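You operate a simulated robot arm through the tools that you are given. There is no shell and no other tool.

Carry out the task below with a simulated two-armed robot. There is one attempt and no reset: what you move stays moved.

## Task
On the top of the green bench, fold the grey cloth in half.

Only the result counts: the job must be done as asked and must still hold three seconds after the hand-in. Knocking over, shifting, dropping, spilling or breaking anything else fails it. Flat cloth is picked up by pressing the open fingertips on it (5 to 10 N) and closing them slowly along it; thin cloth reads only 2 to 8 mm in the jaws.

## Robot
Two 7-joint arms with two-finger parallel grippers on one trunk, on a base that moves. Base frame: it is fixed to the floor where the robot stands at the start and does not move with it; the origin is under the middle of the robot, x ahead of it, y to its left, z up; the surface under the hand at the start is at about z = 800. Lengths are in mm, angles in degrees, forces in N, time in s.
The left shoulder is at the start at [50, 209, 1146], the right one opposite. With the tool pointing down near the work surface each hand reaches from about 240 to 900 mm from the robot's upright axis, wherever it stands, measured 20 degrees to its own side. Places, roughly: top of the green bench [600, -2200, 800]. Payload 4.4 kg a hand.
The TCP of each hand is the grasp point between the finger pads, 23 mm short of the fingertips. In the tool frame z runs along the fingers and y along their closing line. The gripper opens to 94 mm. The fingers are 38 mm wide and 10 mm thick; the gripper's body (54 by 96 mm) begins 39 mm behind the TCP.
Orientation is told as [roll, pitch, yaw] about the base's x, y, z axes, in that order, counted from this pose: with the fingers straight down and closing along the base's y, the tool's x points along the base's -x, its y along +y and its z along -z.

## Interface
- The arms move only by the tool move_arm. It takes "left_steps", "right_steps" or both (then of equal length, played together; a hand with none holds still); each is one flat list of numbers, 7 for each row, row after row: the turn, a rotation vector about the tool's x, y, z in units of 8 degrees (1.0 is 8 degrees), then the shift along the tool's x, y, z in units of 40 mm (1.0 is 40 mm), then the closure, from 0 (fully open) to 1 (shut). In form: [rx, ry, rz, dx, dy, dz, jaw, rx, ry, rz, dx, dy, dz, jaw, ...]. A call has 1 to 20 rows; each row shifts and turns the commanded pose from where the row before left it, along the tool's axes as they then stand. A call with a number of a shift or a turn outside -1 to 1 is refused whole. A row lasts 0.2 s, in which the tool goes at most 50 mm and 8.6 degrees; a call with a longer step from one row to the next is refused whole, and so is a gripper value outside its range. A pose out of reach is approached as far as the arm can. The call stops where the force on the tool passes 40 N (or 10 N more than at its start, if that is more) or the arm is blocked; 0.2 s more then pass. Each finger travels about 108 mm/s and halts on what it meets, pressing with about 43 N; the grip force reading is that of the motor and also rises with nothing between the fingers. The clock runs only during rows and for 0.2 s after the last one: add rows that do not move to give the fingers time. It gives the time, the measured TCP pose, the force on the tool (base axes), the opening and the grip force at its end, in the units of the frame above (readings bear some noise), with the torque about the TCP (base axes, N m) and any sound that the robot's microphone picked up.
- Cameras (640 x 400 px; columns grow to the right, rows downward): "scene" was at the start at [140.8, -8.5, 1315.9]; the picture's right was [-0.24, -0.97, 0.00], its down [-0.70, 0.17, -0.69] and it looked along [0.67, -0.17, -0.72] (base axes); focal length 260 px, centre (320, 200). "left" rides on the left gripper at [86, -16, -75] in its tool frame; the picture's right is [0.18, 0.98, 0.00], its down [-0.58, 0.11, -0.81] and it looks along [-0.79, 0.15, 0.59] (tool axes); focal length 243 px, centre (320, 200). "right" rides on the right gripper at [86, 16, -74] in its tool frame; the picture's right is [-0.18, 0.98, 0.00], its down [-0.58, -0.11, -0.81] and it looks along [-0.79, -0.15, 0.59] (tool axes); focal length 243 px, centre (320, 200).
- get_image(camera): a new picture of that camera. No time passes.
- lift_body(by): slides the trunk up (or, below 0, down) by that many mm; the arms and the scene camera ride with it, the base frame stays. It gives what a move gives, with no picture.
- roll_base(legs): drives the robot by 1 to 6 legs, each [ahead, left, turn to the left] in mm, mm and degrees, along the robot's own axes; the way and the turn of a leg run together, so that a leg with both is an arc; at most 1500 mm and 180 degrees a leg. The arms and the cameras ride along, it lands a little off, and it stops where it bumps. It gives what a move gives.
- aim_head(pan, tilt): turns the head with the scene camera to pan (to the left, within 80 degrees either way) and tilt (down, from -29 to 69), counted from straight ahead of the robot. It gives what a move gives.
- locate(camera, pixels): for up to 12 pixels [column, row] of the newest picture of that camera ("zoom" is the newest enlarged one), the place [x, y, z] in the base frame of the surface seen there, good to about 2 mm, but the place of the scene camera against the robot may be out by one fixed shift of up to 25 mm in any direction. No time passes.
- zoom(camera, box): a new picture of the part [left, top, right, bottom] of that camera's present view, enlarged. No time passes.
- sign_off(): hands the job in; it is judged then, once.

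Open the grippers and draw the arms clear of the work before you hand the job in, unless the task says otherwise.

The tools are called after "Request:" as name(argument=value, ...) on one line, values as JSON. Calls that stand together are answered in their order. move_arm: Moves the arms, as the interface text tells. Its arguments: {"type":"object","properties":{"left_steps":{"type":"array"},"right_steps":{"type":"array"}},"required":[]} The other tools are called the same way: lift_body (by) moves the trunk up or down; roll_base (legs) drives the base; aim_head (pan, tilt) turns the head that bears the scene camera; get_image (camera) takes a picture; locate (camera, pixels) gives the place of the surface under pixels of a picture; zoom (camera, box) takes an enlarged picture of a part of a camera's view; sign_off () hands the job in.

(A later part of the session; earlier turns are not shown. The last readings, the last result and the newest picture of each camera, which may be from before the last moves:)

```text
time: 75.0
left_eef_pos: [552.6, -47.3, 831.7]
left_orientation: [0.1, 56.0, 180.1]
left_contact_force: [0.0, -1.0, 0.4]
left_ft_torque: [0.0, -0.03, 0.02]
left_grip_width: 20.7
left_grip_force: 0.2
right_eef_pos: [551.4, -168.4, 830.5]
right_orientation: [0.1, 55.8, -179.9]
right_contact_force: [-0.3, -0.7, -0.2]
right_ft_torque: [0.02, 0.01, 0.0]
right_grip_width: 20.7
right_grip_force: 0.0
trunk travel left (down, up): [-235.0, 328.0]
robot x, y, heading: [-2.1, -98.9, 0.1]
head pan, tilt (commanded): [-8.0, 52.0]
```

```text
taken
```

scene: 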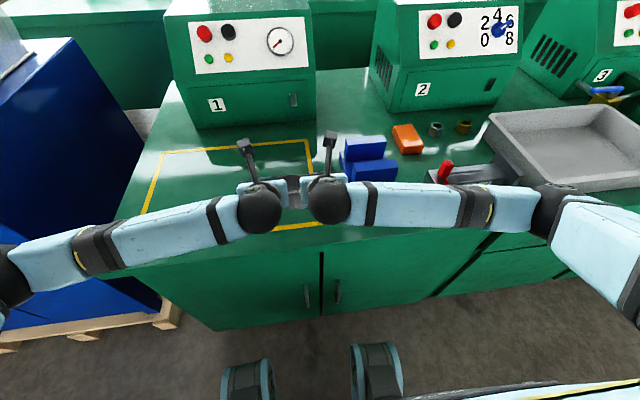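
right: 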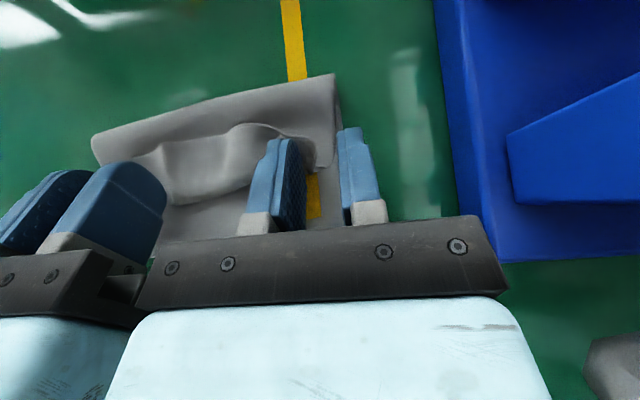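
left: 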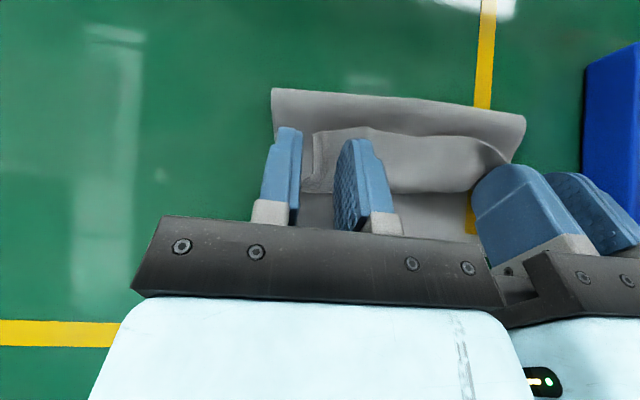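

The jaws are open and the cloth is free, but the lip still lies folded back with its edge near x ≈ 589. I draw both hands back along the fingers to see whether it relaxes.

Request:
move_arm(left_steps=[0, 0, 0, 0, 0, -0.25, 0.76, 0, 0, 0, 0, 0, -0.25, 0.76, 0, 0, 0, 0, 0, -0.4, 0.76, 0, 0, 0, 0, 0, -0.5, 0.76, 0, 0, 0, 0, 0, -0.5, 0.76, 0, 0, 0, 0, 0, -0.5, 0.76], right_steps=[0, 0, 0, 0, 0, -0.25, 0.76, 0, 0, 0, 0, 0, -0.25, 0.76, 0, 0, 0, 0, 0, -0.4, 0.76, 0, 0, 0, 0, 0, -0.5, 0.76, 0, 0, 0, 0, 0, -0.5, 0.76, 0, 0, 0, 0, 0, -0.5, 0.76])

Request:
get_image(camera="left")

Request:
get_image(camera="right")

Request:
get_image(camera="scene")

```text
time: 76.5
left_eef_pos: [473.7, -47.4, 883.4]
left_orientation: [0.0, 56.0, 179.9]
left_contact_force: [-0.8, 0.4, -0.1]
left_ft_torque: [0.02, 0.0, 0.02]
left_grip_width: 22.6
left_grip_force: 0.0
right_eef_pos: [471.3, -168.3, 884.8]
right_orientation: [0.2, 55.8, -179.9]
right_contact_force: [-0.6, 0.4, -0.5]
right_ft_torque: [0.0, -0.03, 0.02]
right_grip_width: 22.6
right_grip_force: 0.0
trunk travel left (down, up): [-235.0, 328.0]
robot x, y, heading: [2.2, -102.1, 0.1]
head pan, tilt (commanded): [-8.0, 52.0]
```

```text
taken
```

left: 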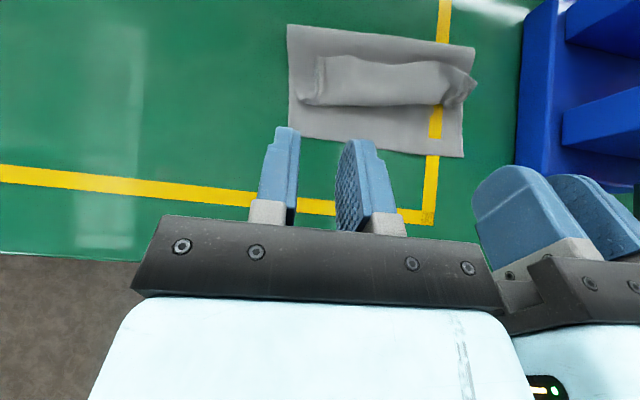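

```text
taken
```

right: 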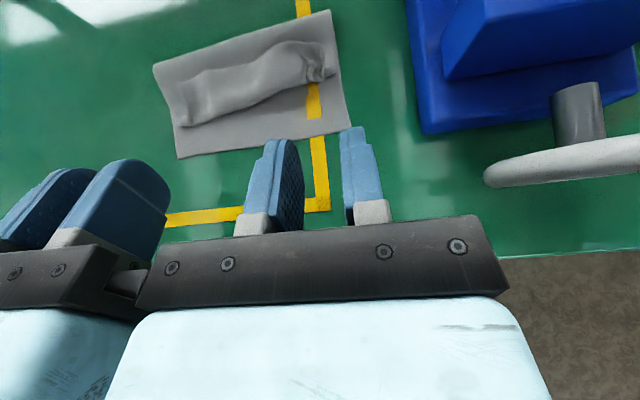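

```text
taken
```

scene: 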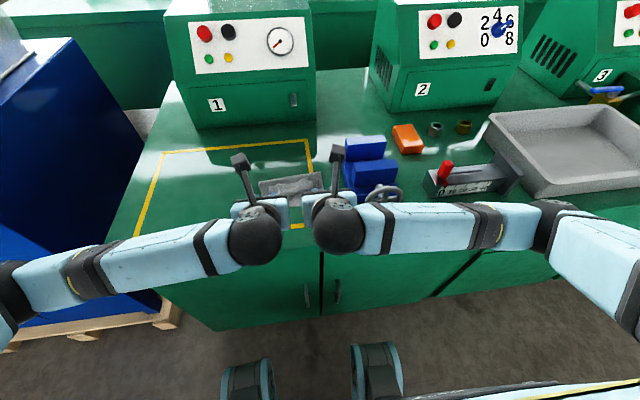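

The fold is made, but the moved edge is curled back on top as a lip along the middle of the cloth. I zoom in and measure the lip's height profile to plan how to unroll it toward the near edge.

Request:
zoom(camera="left", box=[270, 10, 494, 170])

Request:
locate(camera="left", pixels=[[380, 34], [380, 45], [380, 54], [380, 60], [380, 70], [380, 80], [380, 90], [380, 100], [380, 105], [380, 112], [380, 130], [380, 144]])

Request:
zoom(camera="right", box=[140, 0, 364, 160])

Request:
locate(camera="right", pixels=[[330, 12], [155, 66], [346, 128], [182, 156], [320, 50], [335, 75], [318, 78], [185, 80], [188, 124], [240, 60], [250, 100]])

```text
2.50 times, centred on (382, 90) of left
```

zoom: 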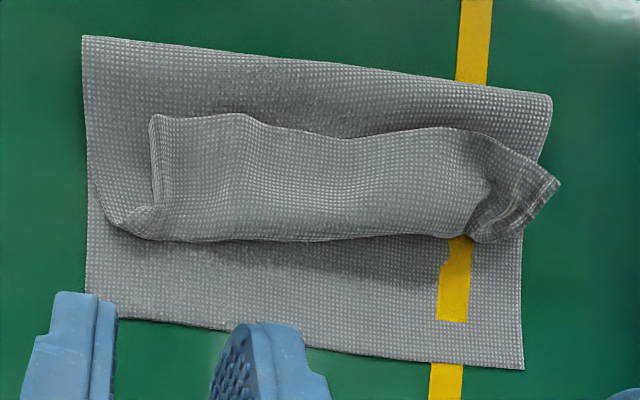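

```text
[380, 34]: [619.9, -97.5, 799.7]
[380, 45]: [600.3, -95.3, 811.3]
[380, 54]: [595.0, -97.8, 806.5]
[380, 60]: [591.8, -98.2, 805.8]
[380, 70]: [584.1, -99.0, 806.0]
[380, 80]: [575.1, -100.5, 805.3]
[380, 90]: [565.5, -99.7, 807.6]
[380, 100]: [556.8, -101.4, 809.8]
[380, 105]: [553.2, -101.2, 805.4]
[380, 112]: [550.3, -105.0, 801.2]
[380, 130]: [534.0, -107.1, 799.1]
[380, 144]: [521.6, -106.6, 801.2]
```

```text
2.50 times, centred on (252, 80) of right
```

zoom: 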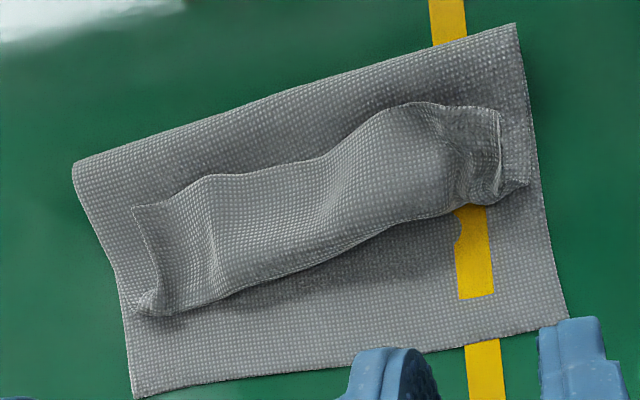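

```text
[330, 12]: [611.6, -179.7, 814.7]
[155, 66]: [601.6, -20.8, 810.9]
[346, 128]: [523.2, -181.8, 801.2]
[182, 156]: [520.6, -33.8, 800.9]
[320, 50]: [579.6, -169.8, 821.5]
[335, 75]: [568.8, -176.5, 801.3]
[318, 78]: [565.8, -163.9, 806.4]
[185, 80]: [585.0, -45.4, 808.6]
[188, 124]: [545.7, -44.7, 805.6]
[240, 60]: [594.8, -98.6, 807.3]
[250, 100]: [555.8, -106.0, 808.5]
```

The middle of the lip lies flat (z ≈ 806) from the turn at x ≈ 552 to its edge at x ≈ 592, with an old pinch ridge standing at its right end (z ≈ 821). I measure both lip ends more closely so I can take hold of it again and flip it over.

Request:
locate(camera="left", pixels=[[333, 60], [332, 70], [337, 66], [345, 66], [355, 62], [370, 60], [360, 80], [330, 90], [318, 95], [450, 62], [465, 72], [478, 85]])

Request:
locate(camera="right", pixels=[[340, 46], [332, 46], [322, 45], [310, 43], [300, 45], [338, 60], [330, 62], [322, 62], [312, 60], [300, 60], [290, 60], [195, 83]])

```text
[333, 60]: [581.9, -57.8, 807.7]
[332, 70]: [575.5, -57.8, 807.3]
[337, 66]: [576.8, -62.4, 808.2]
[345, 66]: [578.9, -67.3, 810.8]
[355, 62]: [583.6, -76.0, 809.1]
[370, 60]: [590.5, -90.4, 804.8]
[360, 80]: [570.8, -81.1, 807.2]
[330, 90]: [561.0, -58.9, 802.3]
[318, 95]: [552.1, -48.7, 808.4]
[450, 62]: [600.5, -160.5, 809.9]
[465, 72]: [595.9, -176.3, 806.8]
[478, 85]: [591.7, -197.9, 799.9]
```

```text
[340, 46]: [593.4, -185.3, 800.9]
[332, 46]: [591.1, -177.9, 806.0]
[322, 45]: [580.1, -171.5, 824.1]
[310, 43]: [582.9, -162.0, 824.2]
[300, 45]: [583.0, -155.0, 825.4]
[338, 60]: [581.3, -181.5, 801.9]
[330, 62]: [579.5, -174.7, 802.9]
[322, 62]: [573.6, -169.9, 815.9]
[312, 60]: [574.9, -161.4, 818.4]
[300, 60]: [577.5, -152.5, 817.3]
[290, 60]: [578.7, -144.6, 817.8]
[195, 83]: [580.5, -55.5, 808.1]
```

On the right half the lip actually stands up to z ≈ 825, while the left half lies flat. A better grip is to close along x on the standing edge, holding it as a single sheet that can be turned well over. I raise both hands, bring them upright, and move the right hand aside so the left can do this.

Request:
move_arm(left_steps=[0, 0, 0, 0.415, 0, -0.28, 0.7, 0, 0, 0, 0.415, 0, -0.28, 0.7, 0, 0, 0, 0.415, 0, -0.28, 0.7, 0, 0, 0, 0.415, 0, -0.28, 0.7, 0, -1, 0, 0, 0, 0, 0.6, 0, -1, 0, 0, 0, 0, 0.6, 0, -1, 0, 0, 0, 0, 0.6, 0, -1, 0, 0, 0, 0, 0.6, 0, -1, 0, 0, 0, 0, 0.6, 0, -1, 0, 0, 0, 0, 0.6, 0, -1, 0, 0, 0, 0, 0.6, 0, 0, 0, 0, 0, 0, 0.6, 0, 0, 0, 0, 0, 0, 0.6, 0, 0, 0, 0, 0, 0, 0.6, 0, 0, 0, 0, 0, 0, 0.6, 0, 0, 0, 0, 0, 0, 0.6, 0, 0, 0, 0, 0, 0, 0.6], right_steps=[0, 0, 0, 0.415, 0, -0.28, 0.7, 0, 0, 0, 0.415, 0, -0.28, 0.7, 0, 0, 0, 0.415, 0, -0.28, 0.7, 0, 0, 0, 0.415, 0, -0.28, 0.7, 0, -1, 0, 0, 0, 0, 0.6, 0, -1, 0, 0, 0, 0, 0.6, 0, -1, 0, 0, 0, 0, 0.6, 0, -1, 0, 0, 0, 0, 0.6, 0, -1, 0, 0, 0, 0, 0.6, 0, -1, 0, 0, 0, 0, 0.6, 0, -1, 0, 0, 0, 0, 0.6, 0, 0, 0, 0, 0.9, 0, 0.6, 0, 0, 0, 0, 0.9, 0, 0.6, 0, 0, 0, 0, 0.9, 0, 0.6, 0, 0, 0, 0, 0.9, 0, 0.6, 0, 0, 0, 0, 0.9, 0, 0.6, 0, 0, 0, 0, 0.9, 0, 0.6])

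Request:
get_image(camera="scene")

```text
time: 80.0
left_eef_pos: [473.2, -46.6, 964.5]
left_orientation: [0.0, 0.0, 180.0]
left_contact_force: [0.1, -0.7, -0.4]
left_ft_torque: [0.03, 0.02, 0.0]
left_grip_width: 37.4
left_grip_force: 0.0
right_eef_pos: [472.2, -382.0, 964.9]
right_orientation: [0.0, -0.3, -180.0]
right_contact_force: [-0.3, 0.2, -0.1]
right_ft_torque: [0.04, -0.02, -0.01]
right_grip_width: 37.4
right_grip_force: 0.0
trunk travel left (down, up): [-235.0, 328.0]
robot x, y, heading: [3.4, -103.5, -0.2]
head pan, tilt (commanded): [-8.0, 52.0]
```

```text
taken
```

scene: 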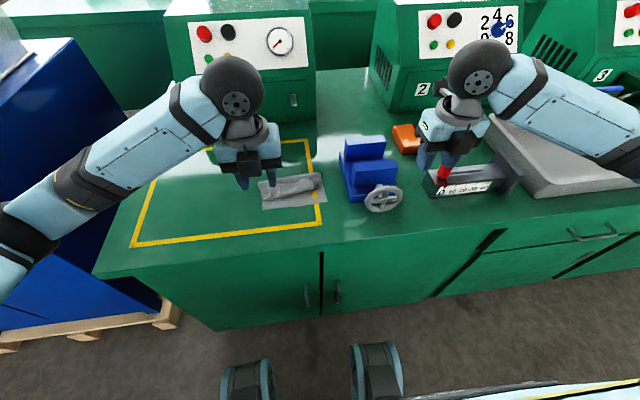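

The right hand is parked to the side. I turn the left hand to yaw -90, so its fingers close along x and its camera points left.

Request:
move_arm(left_steps=[0, 0, -1, 0, 0, 0, 0.6, 0, 0, -1, 0, 0, 0, 0.6, 0, 0, -1, 0, 0, 0, 0.6, 0, 0, -1, 0, 0, 0, 0.6, 0, 0, -1, 0, 0, 0, 0.6, 0, 0, -1, 0, 0, 0, 0.6, 0, 0, -1, 0, 0, 0, 0.6, 0, 0, -1, 0, 0, 0, 0.6, 0, 0, -1, 0, 0, 0, 0.6, 0, 0, -1, 0, 0, 0, 0.6, 0, 0, -1, 0, 0, 0, 0.6, 0, 0, -0.25, 0, 0, 0, 0.6])

Request:
get_image(camera="scene")

Request:
get_image(camera="left")

```text
time: 82.7
left_eef_pos: [472.0, -46.8, 965.0]
left_orientation: [0.1, 0.1, -89.9]
left_contact_force: [-0.4, 0.0, 0.2]
left_ft_torque: [0.01, 0.01, 0.02]
left_grip_width: 37.6
left_grip_force: 0.1
right_eef_pos: [473.2, -382.2, 965.3]
right_orientation: [0.1, -0.2, 180.0]
right_contact_force: [0.8, -0.9, 0.2]
right_ft_torque: [-0.04, 0.02, -0.02]
right_grip_width: 37.6
right_grip_force: 0.0
trunk travel left (down, up): [-235.0, 328.0]
robot x, y, heading: [1.7, -98.4, -0.0]
head pan, tilt (commanded): [-8.0, 52.0]
```

```text
taken
```

scene: 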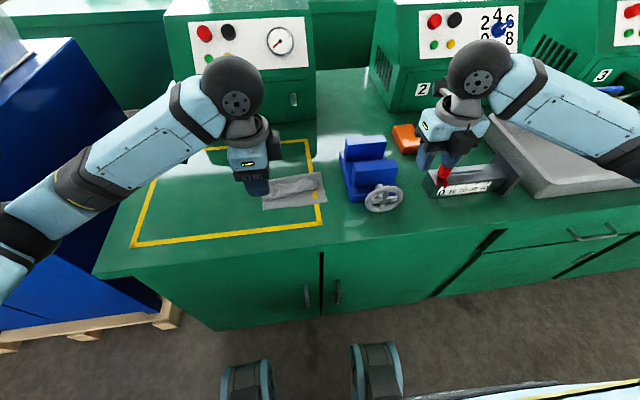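

```text
taken
```

left: 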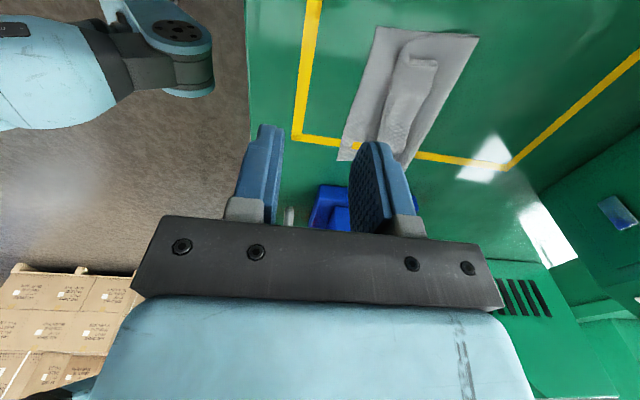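

The left hand is ready at yaw -90. I move it above the standing part of the lip (x ≈ 582, y ≈ -150) and lower it to a viewing height.

Request:
move_arm(left_steps=[0, 0, 0, -0.86, 0.92, 0, 0.6, 0, 0, 0, -0.86, 0.92, 0, 0.6, 0, 0, 0, -0.86, 0.92, 0, 0.6, 0, 0, 0, 0, 0, 0.7, 0.6, 0, 0, 0, 0, 0, 0.7, 0.6])

Request:
get_image(camera="left")

Request:
get_image(camera="scene")

```text
refused: row 1 steps farther than a row can; nothing moved
```

```text
taken
```

left: 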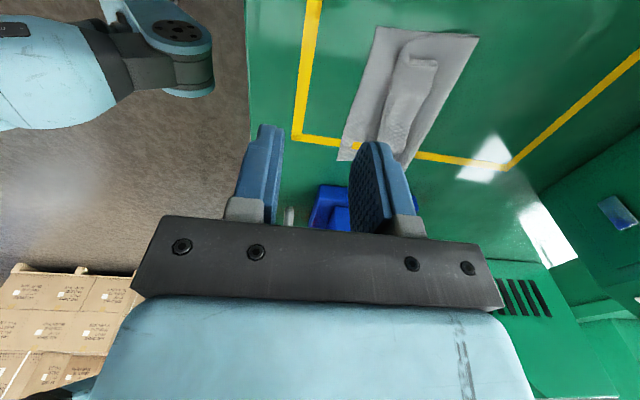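

```text
taken
```

scene: 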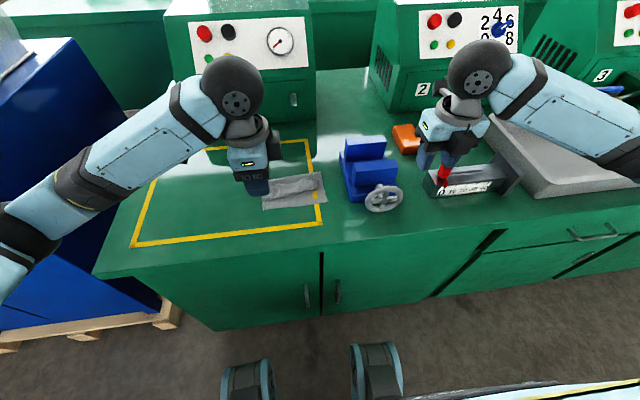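

The combined step was a little over 50 mm per row, so the call was refused and nothing moved. I repeat the move in smaller rows.

Request:
move_arm(left_steps=[0, 0, 0, -0.65, 0.69, 0, 0.6, 0, 0, 0, -0.65, 0.69, 0, 0.6, 0, 0, 0, -0.65, 0.69, 0, 0.6, 0, 0, 0, -0.65, 0.69, 0, 0.6, 0, 0, 0, 0, 0, 0.7, 0.6, 0, 0, 0, 0, 0, 0.7, 0.6])

Request:
get_image(camera="left")

Request:
get_image(camera="scene")

```text
time: 84.0
left_eef_pos: [584.6, -149.6, 909.7]
left_orientation: [0.0, 0.0, -90.1]
left_contact_force: [-0.4, -0.3, -0.1]
left_ft_torque: [-0.02, 0.0, 0.02]
left_grip_width: 37.5
left_grip_force: 0.0
right_eef_pos: [473.9, -382.8, 964.8]
right_orientation: [0.1, -0.2, 180.0]
right_contact_force: [0.3, 0.6, 0.1]
right_ft_torque: [0.01, -0.01, -0.02]
right_grip_width: 37.6
right_grip_force: 0.0
trunk travel left (down, up): [-235.0, 328.0]
robot x, y, heading: [1.1, -103.9, 0.2]
head pan, tilt (commanded): [-8.0, 52.0]
```

```text
taken
```

left: 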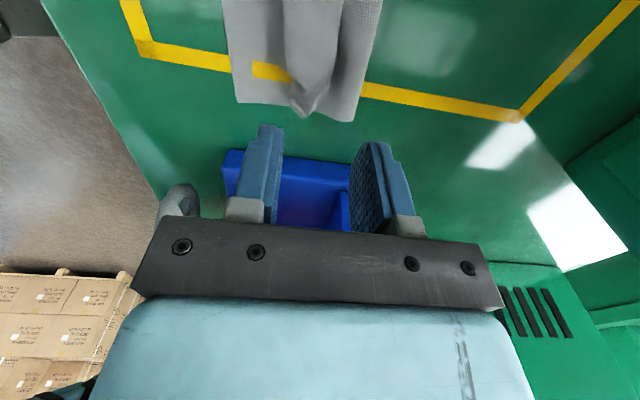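

```text
taken
```

scene: 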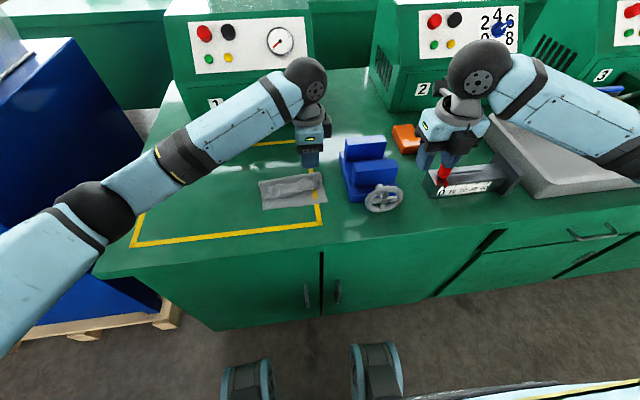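

The left camera now views the cloth from its left side, with the lip's right end showing as a hump at (305, 95). I locate the cross-section of the lip along rows 40 and 80.

Request:
locate(camera="left", pixels=[[250, 60], [275, 60], [285, 60], [295, 60], [305, 60], [315, 60], [325, 60], [335, 60], [345, 60], [360, 60], [308, 112], [303, 90]])

Request:
zoom(camera="left", box=[200, 0, 424, 140])

Request:
zoom(camera="scene", box=[240, 150, 350, 220])

```text
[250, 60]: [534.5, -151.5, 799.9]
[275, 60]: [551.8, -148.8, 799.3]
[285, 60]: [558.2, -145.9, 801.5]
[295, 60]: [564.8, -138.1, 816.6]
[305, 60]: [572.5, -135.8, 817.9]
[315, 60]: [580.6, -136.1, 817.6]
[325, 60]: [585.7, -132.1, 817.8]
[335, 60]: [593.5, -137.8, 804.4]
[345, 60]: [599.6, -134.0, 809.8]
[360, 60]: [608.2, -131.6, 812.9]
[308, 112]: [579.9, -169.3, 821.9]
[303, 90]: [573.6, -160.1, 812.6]
```

```text
2.86 times, centred on (312, 70) of left
```

zoom: 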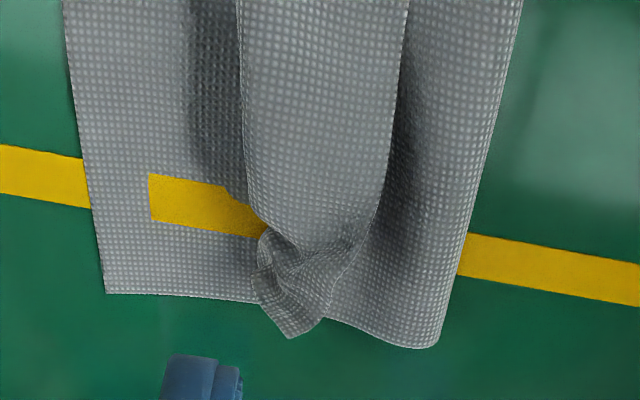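

```text
5.71 times, centred on (295, 185) of scene
```

zoom: 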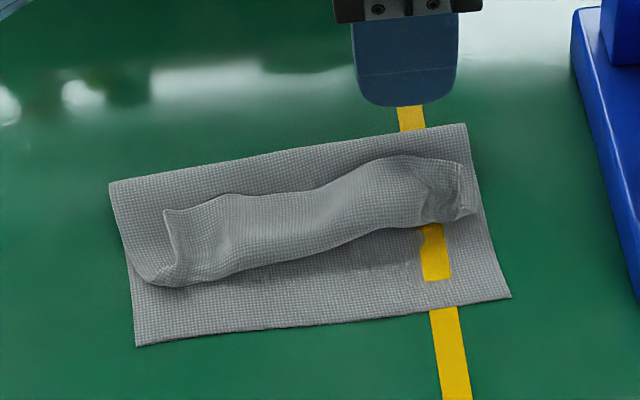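

The right half of the lip arches at z ≈ 818 with its edge at x ≈ 586, well above the layer below (804). I can sweep it over from behind: with jaws closed, I lower the left fingers just behind that edge (x ≈ 603, y ≈ -150) and then push toward the robot.

Request:
move_arm(left_steps=[0, 0, 0, 0, 0.23, 0, 0.8, 0, 0, 0, 0, 0.23, 0, 1, 0, 0, 0, 0, 0, 0, 1, 0, 0, 0, 0, 0, 0.6, 1, 0, 0, 0, 0, 0, 0.6, 1, 0, 0, 0, 0, 0, 0.55, 1])

Request:
get_image(camera="left")

Request:
zoom(camera="scene", box=[240, 150, 350, 220])

```text
time: 85.5
left_eef_pos: [603.1, -149.7, 837.5]
left_orientation: [0.0, -0.1, -90.0]
left_contact_force: [0.4, 0.3, 0.1]
left_ft_torque: [0.03, 0.0, -0.01]
left_grip_width: 0.2
left_grip_force: 42.5
right_eef_pos: [473.9, -382.5, 966.0]
right_orientation: [0.1, -0.2, 180.0]
right_contact_force: [-0.1, 0.8, -0.4]
right_ft_torque: [0.01, 0.01, -0.03]
right_grip_width: 37.9
right_grip_force: 0.1
trunk travel left (down, up): [-235.0, 328.0]
robot x, y, heading: [-0.3, -99.4, -0.0]
head pan, tilt (commanded): [-8.0, 52.0]
```

```text
taken
```

left: 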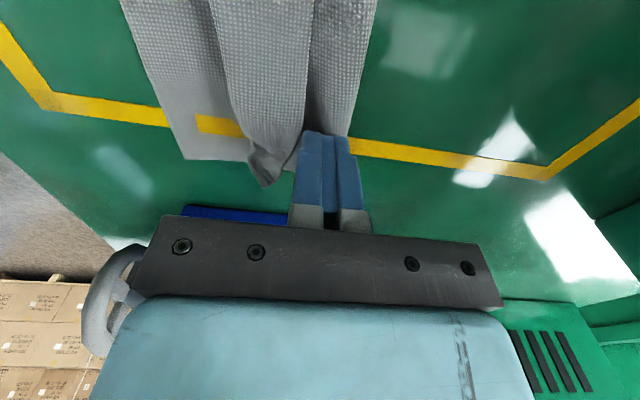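

```text
5.71 times, centred on (295, 185) of scene
```

zoom: 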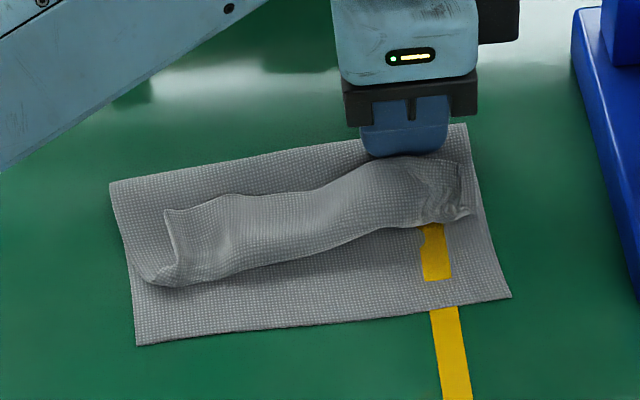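

The closed fingers stand right behind the raised lip edge. I lower them 7 mm, then push slowly toward the robot by 30 mm and look.

Request:
move_arm(left_steps=[0, 0, 0, 0, 0, 0.1, 1, 0, 0, 0, 0, 0, 0.085, 1, 0, 0, 0, 0, -0.15, 0, 1, 0, 0, 0, 0, -0.15, 0, 1, 0, 0, 0, 0, -0.15, 0, 1, 0, 0, 0, 0, -0.15, 0, 1, 0, 0, 0, 0, -0.15, 0, 1])

Request:
get_image(camera="left")

Request:
zoom(camera="scene", box=[240, 150, 350, 220])

```text
time: 87.0
left_eef_pos: [572.8, -150.6, 831.4]
left_orientation: [-0.1, -0.1, -90.0]
left_contact_force: [1.1, 0.2, -0.1]
left_ft_torque: [0.0, 0.04, 0.01]
left_grip_width: 0.0
left_grip_force: 42.3
right_eef_pos: [473.0, -381.6, 966.3]
right_orientation: [0.2, -0.2, 179.9]
right_contact_force: [0.3, 0.1, 0.7]
right_ft_torque: [0.01, 0.01, -0.01]
right_grip_width: 37.7
right_grip_force: 0.0
trunk travel left (down, up): [-235.0, 328.0]
robot x, y, heading: [-0.7, -97.1, -0.2]
head pan, tilt (commanded): [-8.0, 52.0]
```

```text
taken
```

left: 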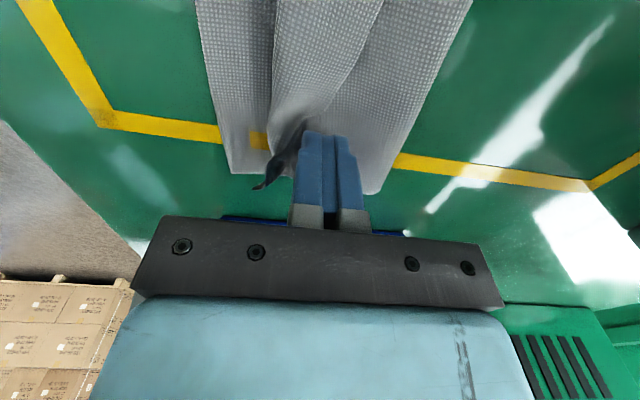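

```text
5.71 times, centred on (295, 185) of scene
```

zoom: 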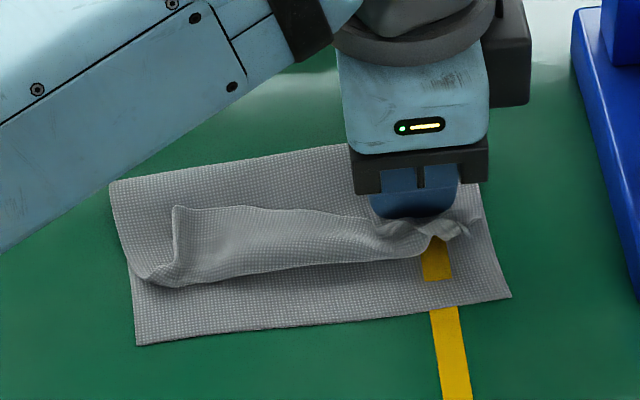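

The sweep is moving the lip's right end over while the rest of the cloth stays put. I keep pushing another 40 mm.

Request:
move_arm(left_steps=[0, 0, 0, 0, -0.15, 0, 1, 0, 0, 0, 0, -0.15, 0, 1, 0, 0, 0, 0, -0.15, 0, 1, 0, 0, 0, 0, -0.15, 0, 1, 0, 0, 0, 0, -0.2, 0, 1, 0, 0, 0, 0, -0.2, 0, 1])

Request:
get_image(camera="left")

Request:
zoom(camera="scene", box=[240, 150, 350, 220])

```text
time: 88.5
left_eef_pos: [532.7, -150.6, 830.8]
left_orientation: [0.1, 0.0, -90.0]
left_contact_force: [0.4, 0.7, -1.1]
left_ft_torque: [-0.01, 0.02, 0.01]
left_grip_width: 0.0
left_grip_force: 43.2
right_eef_pos: [473.9, -381.5, 965.6]
right_orientation: [0.0, -0.2, 179.9]
right_contact_force: [-0.5, 0.6, -0.5]
right_ft_torque: [0.01, 0.01, 0.02]
right_grip_width: 37.8
right_grip_force: 0.1
trunk travel left (down, up): [-235.0, 328.0]
robot x, y, heading: [0.2, -96.6, 0.1]
head pan, tilt (commanded): [-8.0, 52.0]
```

```text
taken
```

left: 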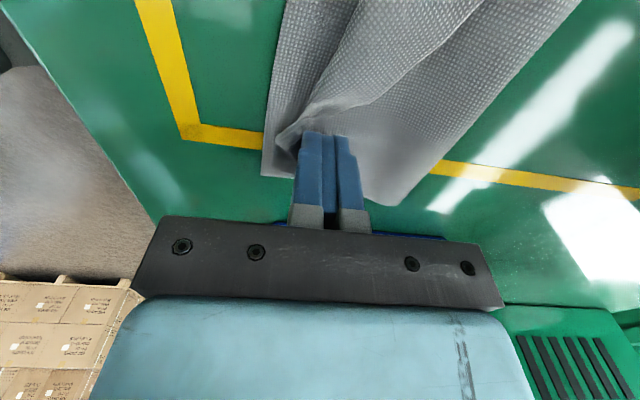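

```text
5.71 times, centred on (295, 185) of scene
```

zoom: 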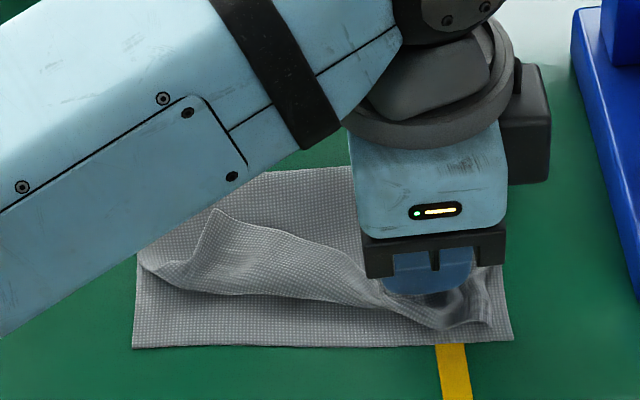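

The right part of the lip has flipped over to the near edge. I raise the hand to see how the rest of the lip lies now.

Request:
move_arm(left_steps=[0, 0, 0, 0, 0.05, -0.3, 1, 0, 0, 0, 0, 0.1, -0.8, 1, 0, 0, 0, 0, 0, -0.9, 1])

Request:
get_image(camera="left")

Request:
zoom(camera="scene", box=[240, 150, 350, 220])

```text
time: 89.2
left_eef_pos: [537.2, -151.2, 912.4]
left_orientation: [0.0, 0.0, -90.1]
left_contact_force: [0.0, 1.1, 0.2]
left_ft_torque: [0.0, 0.01, 0.02]
left_grip_width: 0.3
left_grip_force: 42.5
right_eef_pos: [474.0, -383.3, 965.6]
right_orientation: [0.1, -0.1, 180.0]
right_contact_force: [1.0, -0.8, -0.6]
right_ft_torque: [0.04, 0.02, -0.02]
right_grip_width: 37.7
right_grip_force: 0.0
trunk travel left (down, up): [-235.0, 328.0]
robot x, y, heading: [0.3, -102.3, 0.1]
head pan, tilt (commanded): [-8.0, 52.0]
```

```text
taken
```

left: 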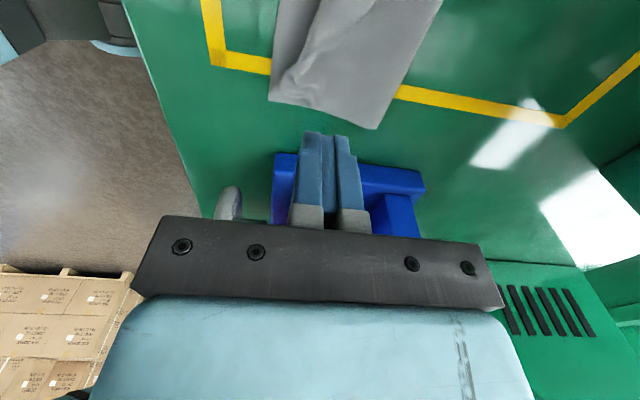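

```text
5.71 times, centred on (295, 185) of scene
```

zoom: 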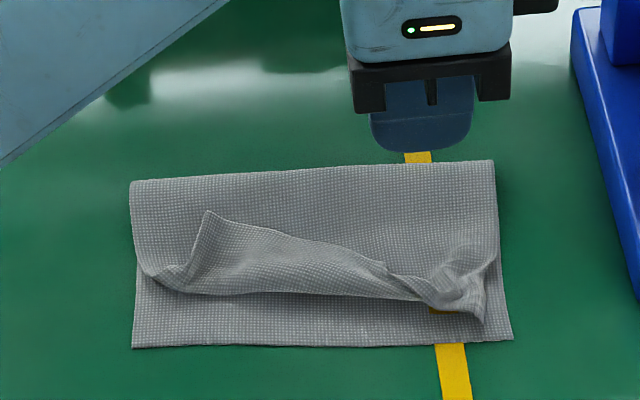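

The right end is now turned over, though a bit wrinkled, while the left and middle are still folded back, with the lip edge from zoom (205, 212) to (385, 265). I measure the lip edge and heights from this view.

Request:
locate(camera="zoom", pixels=[[208, 215], [250, 226], [300, 238], [350, 252], [385, 265], [300, 265], [300, 230], [400, 300], [480, 325], [470, 260], [133, 345], [511, 339]])

Request:
locate(camera="left", pixels=[[272, 100], [376, 126], [300, 60], [320, 60], [340, 60], [360, 60], [290, 90], [310, 100], [330, 100], [350, 30], [330, 30], [310, 30]])

```text
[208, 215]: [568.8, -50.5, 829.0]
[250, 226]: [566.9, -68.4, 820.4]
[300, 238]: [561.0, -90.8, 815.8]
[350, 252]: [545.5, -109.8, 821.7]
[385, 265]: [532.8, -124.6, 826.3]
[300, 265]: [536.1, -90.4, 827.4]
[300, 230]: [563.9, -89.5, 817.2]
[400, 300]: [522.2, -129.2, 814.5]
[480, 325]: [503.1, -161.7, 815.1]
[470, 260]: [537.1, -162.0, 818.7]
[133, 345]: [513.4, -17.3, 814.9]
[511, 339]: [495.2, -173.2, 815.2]
```

```text
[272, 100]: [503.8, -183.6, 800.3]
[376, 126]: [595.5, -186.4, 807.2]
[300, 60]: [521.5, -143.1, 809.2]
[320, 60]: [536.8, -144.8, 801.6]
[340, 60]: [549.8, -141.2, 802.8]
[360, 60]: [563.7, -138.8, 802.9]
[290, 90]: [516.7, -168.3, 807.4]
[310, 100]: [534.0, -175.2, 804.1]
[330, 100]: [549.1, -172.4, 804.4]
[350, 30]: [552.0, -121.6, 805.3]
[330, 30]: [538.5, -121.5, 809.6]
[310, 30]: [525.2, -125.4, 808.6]
```

The cloth turned slightly (near-left corner (520, -27), near-right (502, -183)), and the lip's left corner stands up at about (575, -60, 814). I sweep it over the same way, starting behind it at x ≈ 594, y ≈ -62.

Request:
move_arm(left_steps=[0, 0, 0, 0.74, 0.475, 0, 1, 0, 0, 0, 0.74, 0.475, 0, 1, 0, 0, 0, 0.74, 0.475, 0, 1, 0, 0, 0, 0, 0, 0.7, 1, 0, 0, 0, 0, 0, 0.7, 1, 0, 0, 0, 0, 0, 0.4, 1])

Request:
get_image(camera="left")

Request:
zoom(camera="scene", box=[240, 150, 350, 220])

```text
time: 90.7
left_eef_pos: [596.0, -62.6, 838.9]
left_orientation: [0.0, 0.1, -90.0]
left_contact_force: [-0.3, 0.1, 0.2]
left_ft_torque: [-0.02, -0.02, 0.01]
left_grip_width: 0.0
left_grip_force: 42.4
right_eef_pos: [473.2, -382.6, 965.7]
right_orientation: [0.1, -0.2, 180.0]
right_contact_force: [-0.6, 0.6, -0.7]
right_ft_torque: [0.02, -0.02, 0.0]
right_grip_width: 37.7
right_grip_force: 0.2
trunk travel left (down, up): [-235.0, 328.0]
robot x, y, heading: [0.9, -103.2, -0.0]
head pan, tilt (commanded): [-8.0, 52.0]
```

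```text
taken
```

left: 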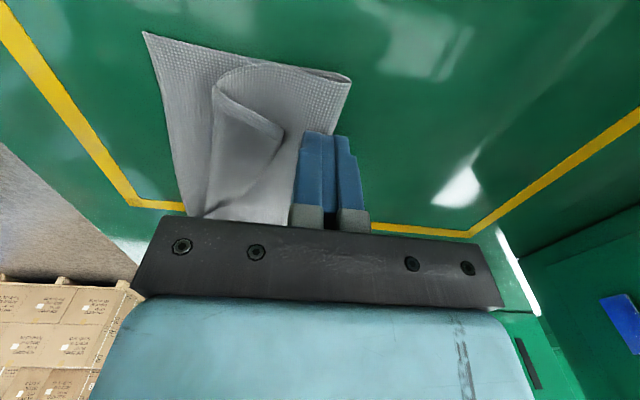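

```text
5.71 times, centred on (295, 185) of scene
```

zoom: 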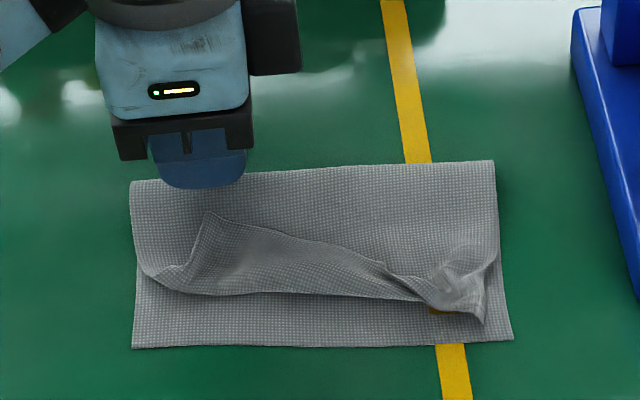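

The lip's corner shows at (280, 131) in the left view, just in front of the fingers. I check its height before lowering.

Request:
locate(camera="left", pixels=[[280, 131], [270, 130], [250, 115], [232, 105], [218, 95], [260, 150], [270, 180], [285, 150], [330, 75], [348, 85], [240, 75], [150, 40]])

```text
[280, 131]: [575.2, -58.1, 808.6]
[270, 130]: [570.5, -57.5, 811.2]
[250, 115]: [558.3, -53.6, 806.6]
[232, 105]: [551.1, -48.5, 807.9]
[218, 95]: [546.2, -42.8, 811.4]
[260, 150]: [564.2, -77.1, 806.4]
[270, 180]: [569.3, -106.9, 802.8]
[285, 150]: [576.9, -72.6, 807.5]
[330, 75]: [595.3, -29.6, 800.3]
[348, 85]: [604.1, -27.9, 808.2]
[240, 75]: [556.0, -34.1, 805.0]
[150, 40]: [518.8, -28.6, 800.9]
```

The lip corner is only about 5–8 mm above the layer under it, so I lower the tips to about z = 804.5 and then push 25 mm toward the robot.

Request:
move_arm(left_steps=[0, 0, 0, 0, 0, 0.15, 1, 0, 0, 0, 0, 0, 0.135, 1, 0, 0, 0, 0, -0.125, 0, 1, 0, 0, 0, 0, -0.125, 0, 1, 0, 0, 0, 0, -0.125, 0, 1, 0, 0, 0, 0, -0.125, 0, 1, 0, 0, 0, 0, -0.125, 0, 1])

Request:
get_image(camera="left")

Request:
zoom(camera="scene", box=[240, 150, 350, 220])

```text
time: 92.2
left_eef_pos: [570.2, -60.9, 828.6]
left_orientation: [0.0, 0.0, -90.0]
left_contact_force: [-0.1, 0.2, 0.1]
left_ft_torque: [0.0, 0.02, 0.0]
left_grip_width: 0.0
left_grip_force: 42.5
right_eef_pos: [472.7, -382.3, 966.2]
right_orientation: [0.0, -0.2, 180.1]
right_contact_force: [0.5, -0.5, -0.7]
right_ft_torque: [0.0, 0.0, 0.01]
right_grip_width: 37.7
right_grip_force: 0.1
trunk travel left (down, up): [-235.0, 328.0]
robot x, y, heading: [-1.9, -97.2, -0.2]
head pan, tilt (commanded): [-8.0, 52.0]
```

```text
taken
```

left: 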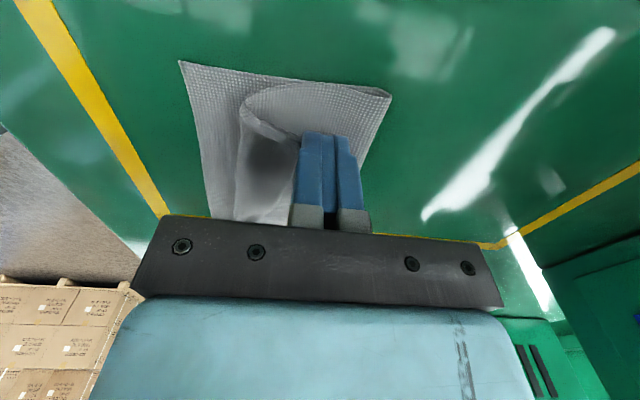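

```text
5.71 times, centred on (295, 185) of scene
```

zoom: 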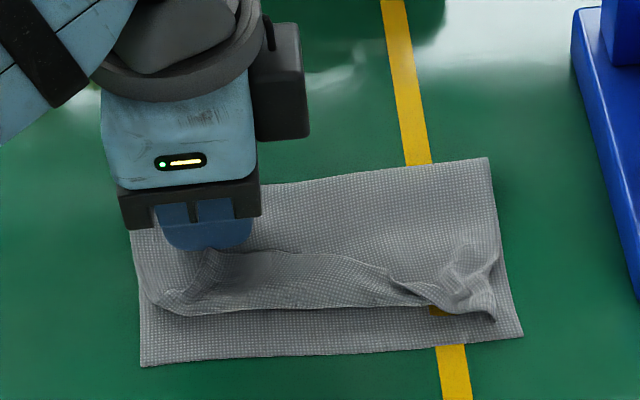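

The lip edge is being pushed over, though the left side of the cloth slides a little too. I continue the sweep another 40 mm.

Request:
move_arm(left_steps=[0, 0, 0, 0, -0.15, 0, 1, 0, 0, 0, 0, -0.15, 0, 1, 0, 0, 0, 0, -0.15, 0, 1, 0, 0, 0, 0, -0.15, 0, 1, 0, 0, 0, 0, -0.2, 0, 1, 0, 0, 0, 0, -0.2, 0, 1])

Request:
get_image(camera="left")

Request:
zoom(camera="scene", box=[240, 150, 350, 220])

```text
time: 93.7
left_eef_pos: [530.9, -63.1, 828.4]
left_orientation: [0.0, -0.1, -90.0]
left_contact_force: [0.4, 0.5, -0.7]
left_ft_torque: [0.03, 0.03, -0.01]
left_grip_width: 0.0
left_grip_force: 41.7
right_eef_pos: [472.9, -382.1, 966.1]
right_orientation: [0.1, -0.1, 180.0]
right_contact_force: [0.0, -0.1, -0.4]
right_ft_torque: [0.03, 0.02, 0.02]
right_grip_width: 37.9
right_grip_force: 0.0
trunk travel left (down, up): [-235.0, 328.0]
robot x, y, heading: [0.9, -100.8, 0.2]
head pan, tilt (commanded): [-8.0, 52.0]
```

```text
taken
```

left: 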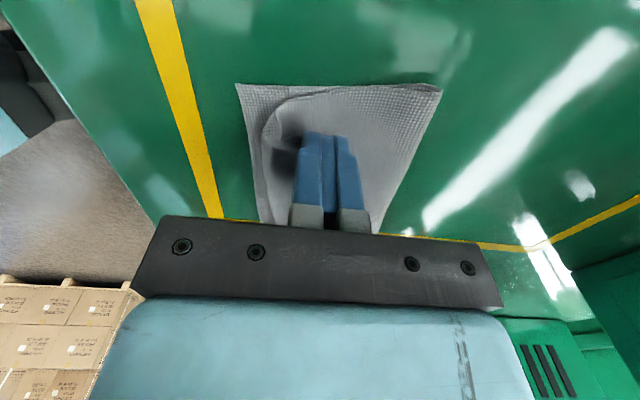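

```text
5.71 times, centred on (295, 185) of scene
```

zoom: 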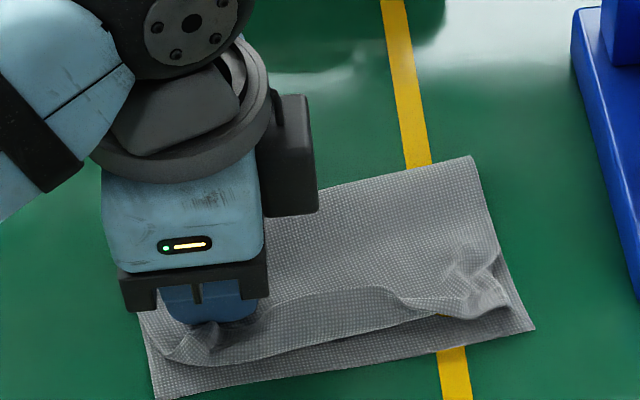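

The left end is being turned over near the edge now. I push 15 mm further to bring it fully past the turn, then raise the hand to look.

Request:
move_arm(left_steps=[0, 0, 0, 0, -0.19, 0, 1, 0, 0, 0, 0, -0.19, 0, 1, 0, 0, 0, 0, 0.05, -0.3, 1, 0, 0, 0, 0, 0.1, -0.8, 1, 0, 0, 0, 0, 0.2, -0.9, 1])

Request:
get_image(camera="left")

Request:
zoom(camera="scene", box=[240, 150, 350, 220])

```text
time: 94.8
left_eef_pos: [529.1, -62.5, 909.4]
left_orientation: [0.1, 0.1, -90.0]
left_contact_force: [0.0, 0.0, 0.1]
left_ft_torque: [0.0, -0.01, -0.01]
left_grip_width: 0.0
left_grip_force: 42.3
right_eef_pos: [474.0, -382.5, 965.3]
right_orientation: [0.1, -0.2, 180.0]
right_contact_force: [-0.6, 0.6, -0.5]
right_ft_torque: [0.02, 0.03, 0.03]
right_grip_width: 37.6
right_grip_force: 0.1
trunk travel left (down, up): [-235.0, 328.0]
robot x, y, heading: [-2.4, -103.2, 0.2]
head pan, tilt (commanded): [-8.0, 52.0]
```

```text
taken
```

left: 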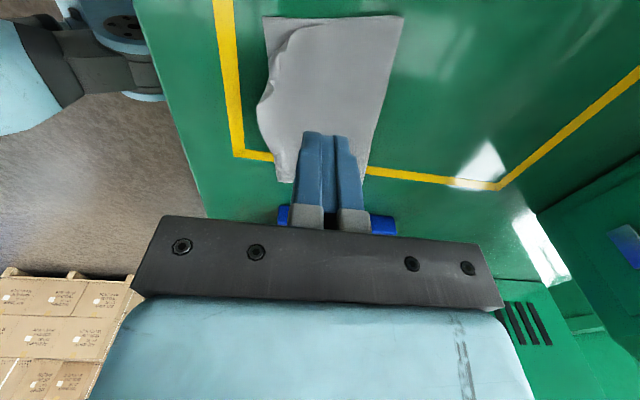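

```text
5.71 times, centred on (295, 185) of scene
```

zoom: 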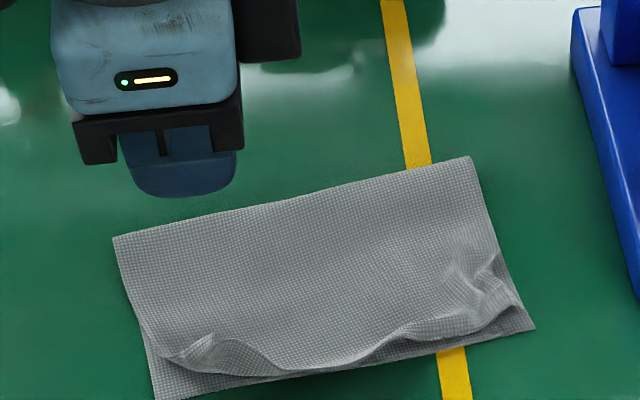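

The lip has now flipped over almost entirely, and the upper layer reaches the near edge. I look closely at how the two edges line up.

Request:
zoom(camera="left", box=[220, 0, 444, 200])

Request:
zoom(camera="scene", box=[250, 170, 340, 230])

Request:
locate(camera="zoom", pixels=[[60, 75], [570, 65], [240, 280], [400, 290]])

```text
2.00 times, centred on (332, 100) of left
```

zoom: 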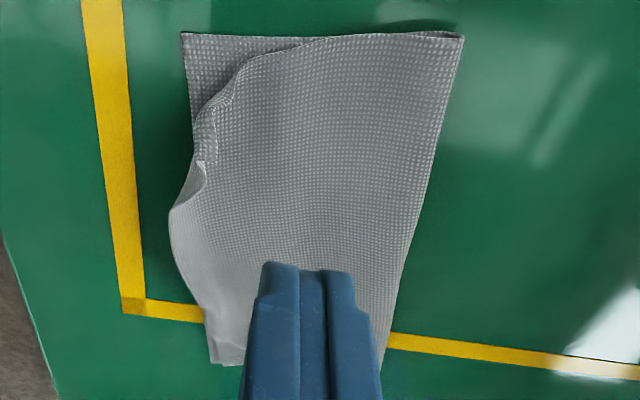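

```text
6.67 times, centred on (295, 200) of scene
```

zoom: 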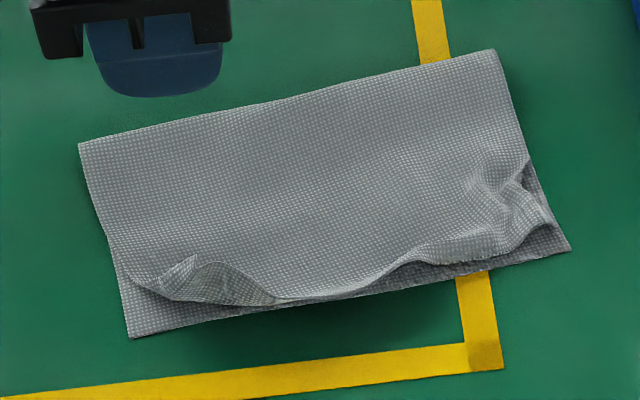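

```text
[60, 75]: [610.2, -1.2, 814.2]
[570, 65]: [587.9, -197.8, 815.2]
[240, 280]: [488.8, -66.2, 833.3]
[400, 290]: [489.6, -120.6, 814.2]
```

The middle is nearly aligned, but the left corner of the upper layer is still turned back as a small triangle at (190, 270), and the right corner is a bit wrinkled. I move the left hand left to view the left corner more closely.

Request:
move_arm(left_steps=[0, 0, 0, 0.7, 0.4, 0, 1, 0, 0, 0, 0.7, 0.4, 0.2, 1, 0, 0, 0, 0, 0, 0.3, 1])

Request:
get_image(camera="left")

Request:
zoom(camera="left", box=[180, 60, 404, 220])

```text
time: 95.7
left_eef_pos: [560.3, -5.6, 888.2]
left_orientation: [0.1, 0.0, -89.9]
left_contact_force: [-0.3, 0.1, 0.0]
left_ft_torque: [0.01, 0.02, 0.0]
left_grip_width: 0.1
left_grip_force: 41.9
right_eef_pos: [472.5, -382.7, 965.2]
right_orientation: [0.1, -0.1, 180.0]
right_contact_force: [0.3, 1.1, 0.0]
right_ft_torque: [-0.02, 0.0, 0.01]
right_grip_width: 37.4
right_grip_force: 0.1
trunk travel left (down, up): [-235.0, 328.0]
robot x, y, heading: [2.9, -103.0, -0.2]
head pan, tilt (commanded): [-8.0, 52.0]
```

```text
taken
```

left: 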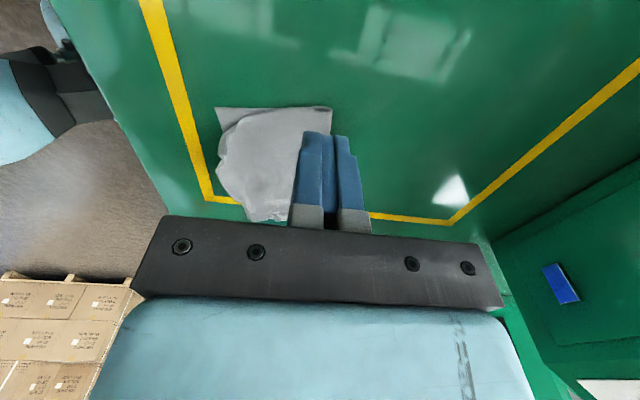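

```text
2.50 times, centred on (292, 140) of left
```

zoom: 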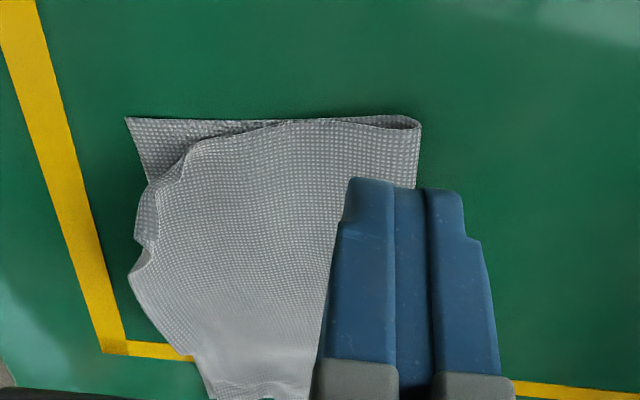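

I locate several points around the left corner in this view to tell whether the corner flap lies on top or underneath.

Request:
locate(camera="zoom", pixels=[[130, 122], [165, 140], [185, 155], [160, 178], [150, 200], [145, 235], [150, 260], [132, 280], [200, 180], [230, 150], [250, 220], [415, 122]])

Request:
zoom(camera="scene", box=[256, 196, 304, 226])

```text
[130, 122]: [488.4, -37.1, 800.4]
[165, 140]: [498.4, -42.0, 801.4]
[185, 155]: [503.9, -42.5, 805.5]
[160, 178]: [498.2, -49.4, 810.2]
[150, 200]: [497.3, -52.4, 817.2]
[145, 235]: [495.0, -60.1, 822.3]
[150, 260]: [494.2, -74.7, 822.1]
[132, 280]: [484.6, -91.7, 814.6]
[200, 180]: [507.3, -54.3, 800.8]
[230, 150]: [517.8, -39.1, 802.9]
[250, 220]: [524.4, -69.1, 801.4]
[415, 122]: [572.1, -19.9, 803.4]
```

```text
13.33 times, centred on (280, 211) of scene
```

zoom: 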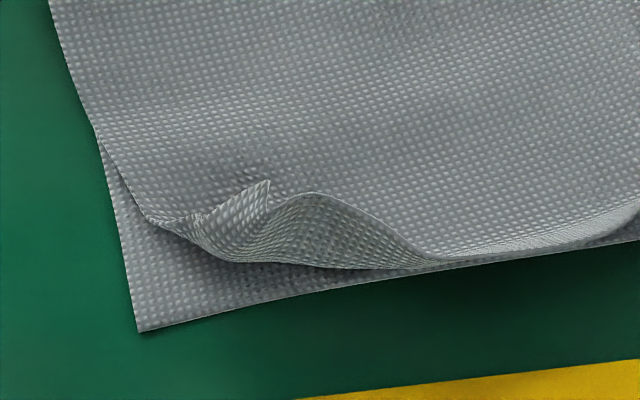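

The close view shows the corner flap standing up (z ≈ 822 at x ≈ 495, y ≈ -60 to -75). I place the closed fingers just behind it at x ≈ 518, lower them, and push it over toward the robot.

Request:
move_arm(left_steps=[0, 0, 0, -0.7, -0.52, 0, 1, 0, 0, 0, -0.72, -0.52, 0, 1, 0, 0, 0, 0, 0, 0.75, 1, 0, 0, 0, 0, 0, 0.68, 1, 0, 0, 0, 0, 0, 0, 1])

Request:
zoom(camera="scene", box=[250, 170, 340, 230])

Request:
get_image(camera="left")

```text
time: 96.8
left_eef_pos: [518.9, -61.4, 830.7]
left_orientation: [0.0, 0.1, -89.9]
left_contact_force: [0.3, 0.1, 0.1]
left_ft_torque: [0.01, 0.01, 0.02]
left_grip_width: 0.2
left_grip_force: 42.8
right_eef_pos: [472.9, -381.2, 966.1]
right_orientation: [0.1, -0.2, 180.0]
right_contact_force: [0.4, 0.1, 0.1]
right_ft_torque: [0.0, -0.02, 0.03]
right_grip_width: 37.5
right_grip_force: 0.0
trunk travel left (down, up): [-235.0, 328.0]
robot x, y, heading: [3.4, -104.5, 0.0]
head pan, tilt (commanded): [-8.0, 52.0]
```

```text
6.67 times, centred on (295, 200) of scene
```

zoom: 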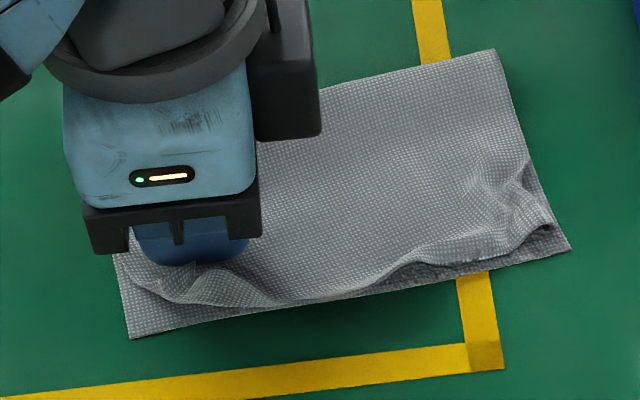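

```text
taken
```

left: 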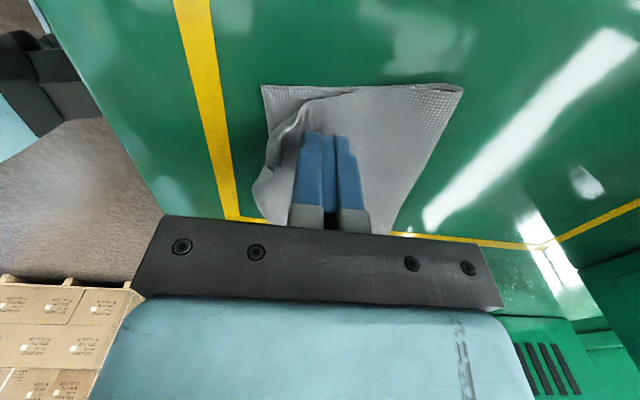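

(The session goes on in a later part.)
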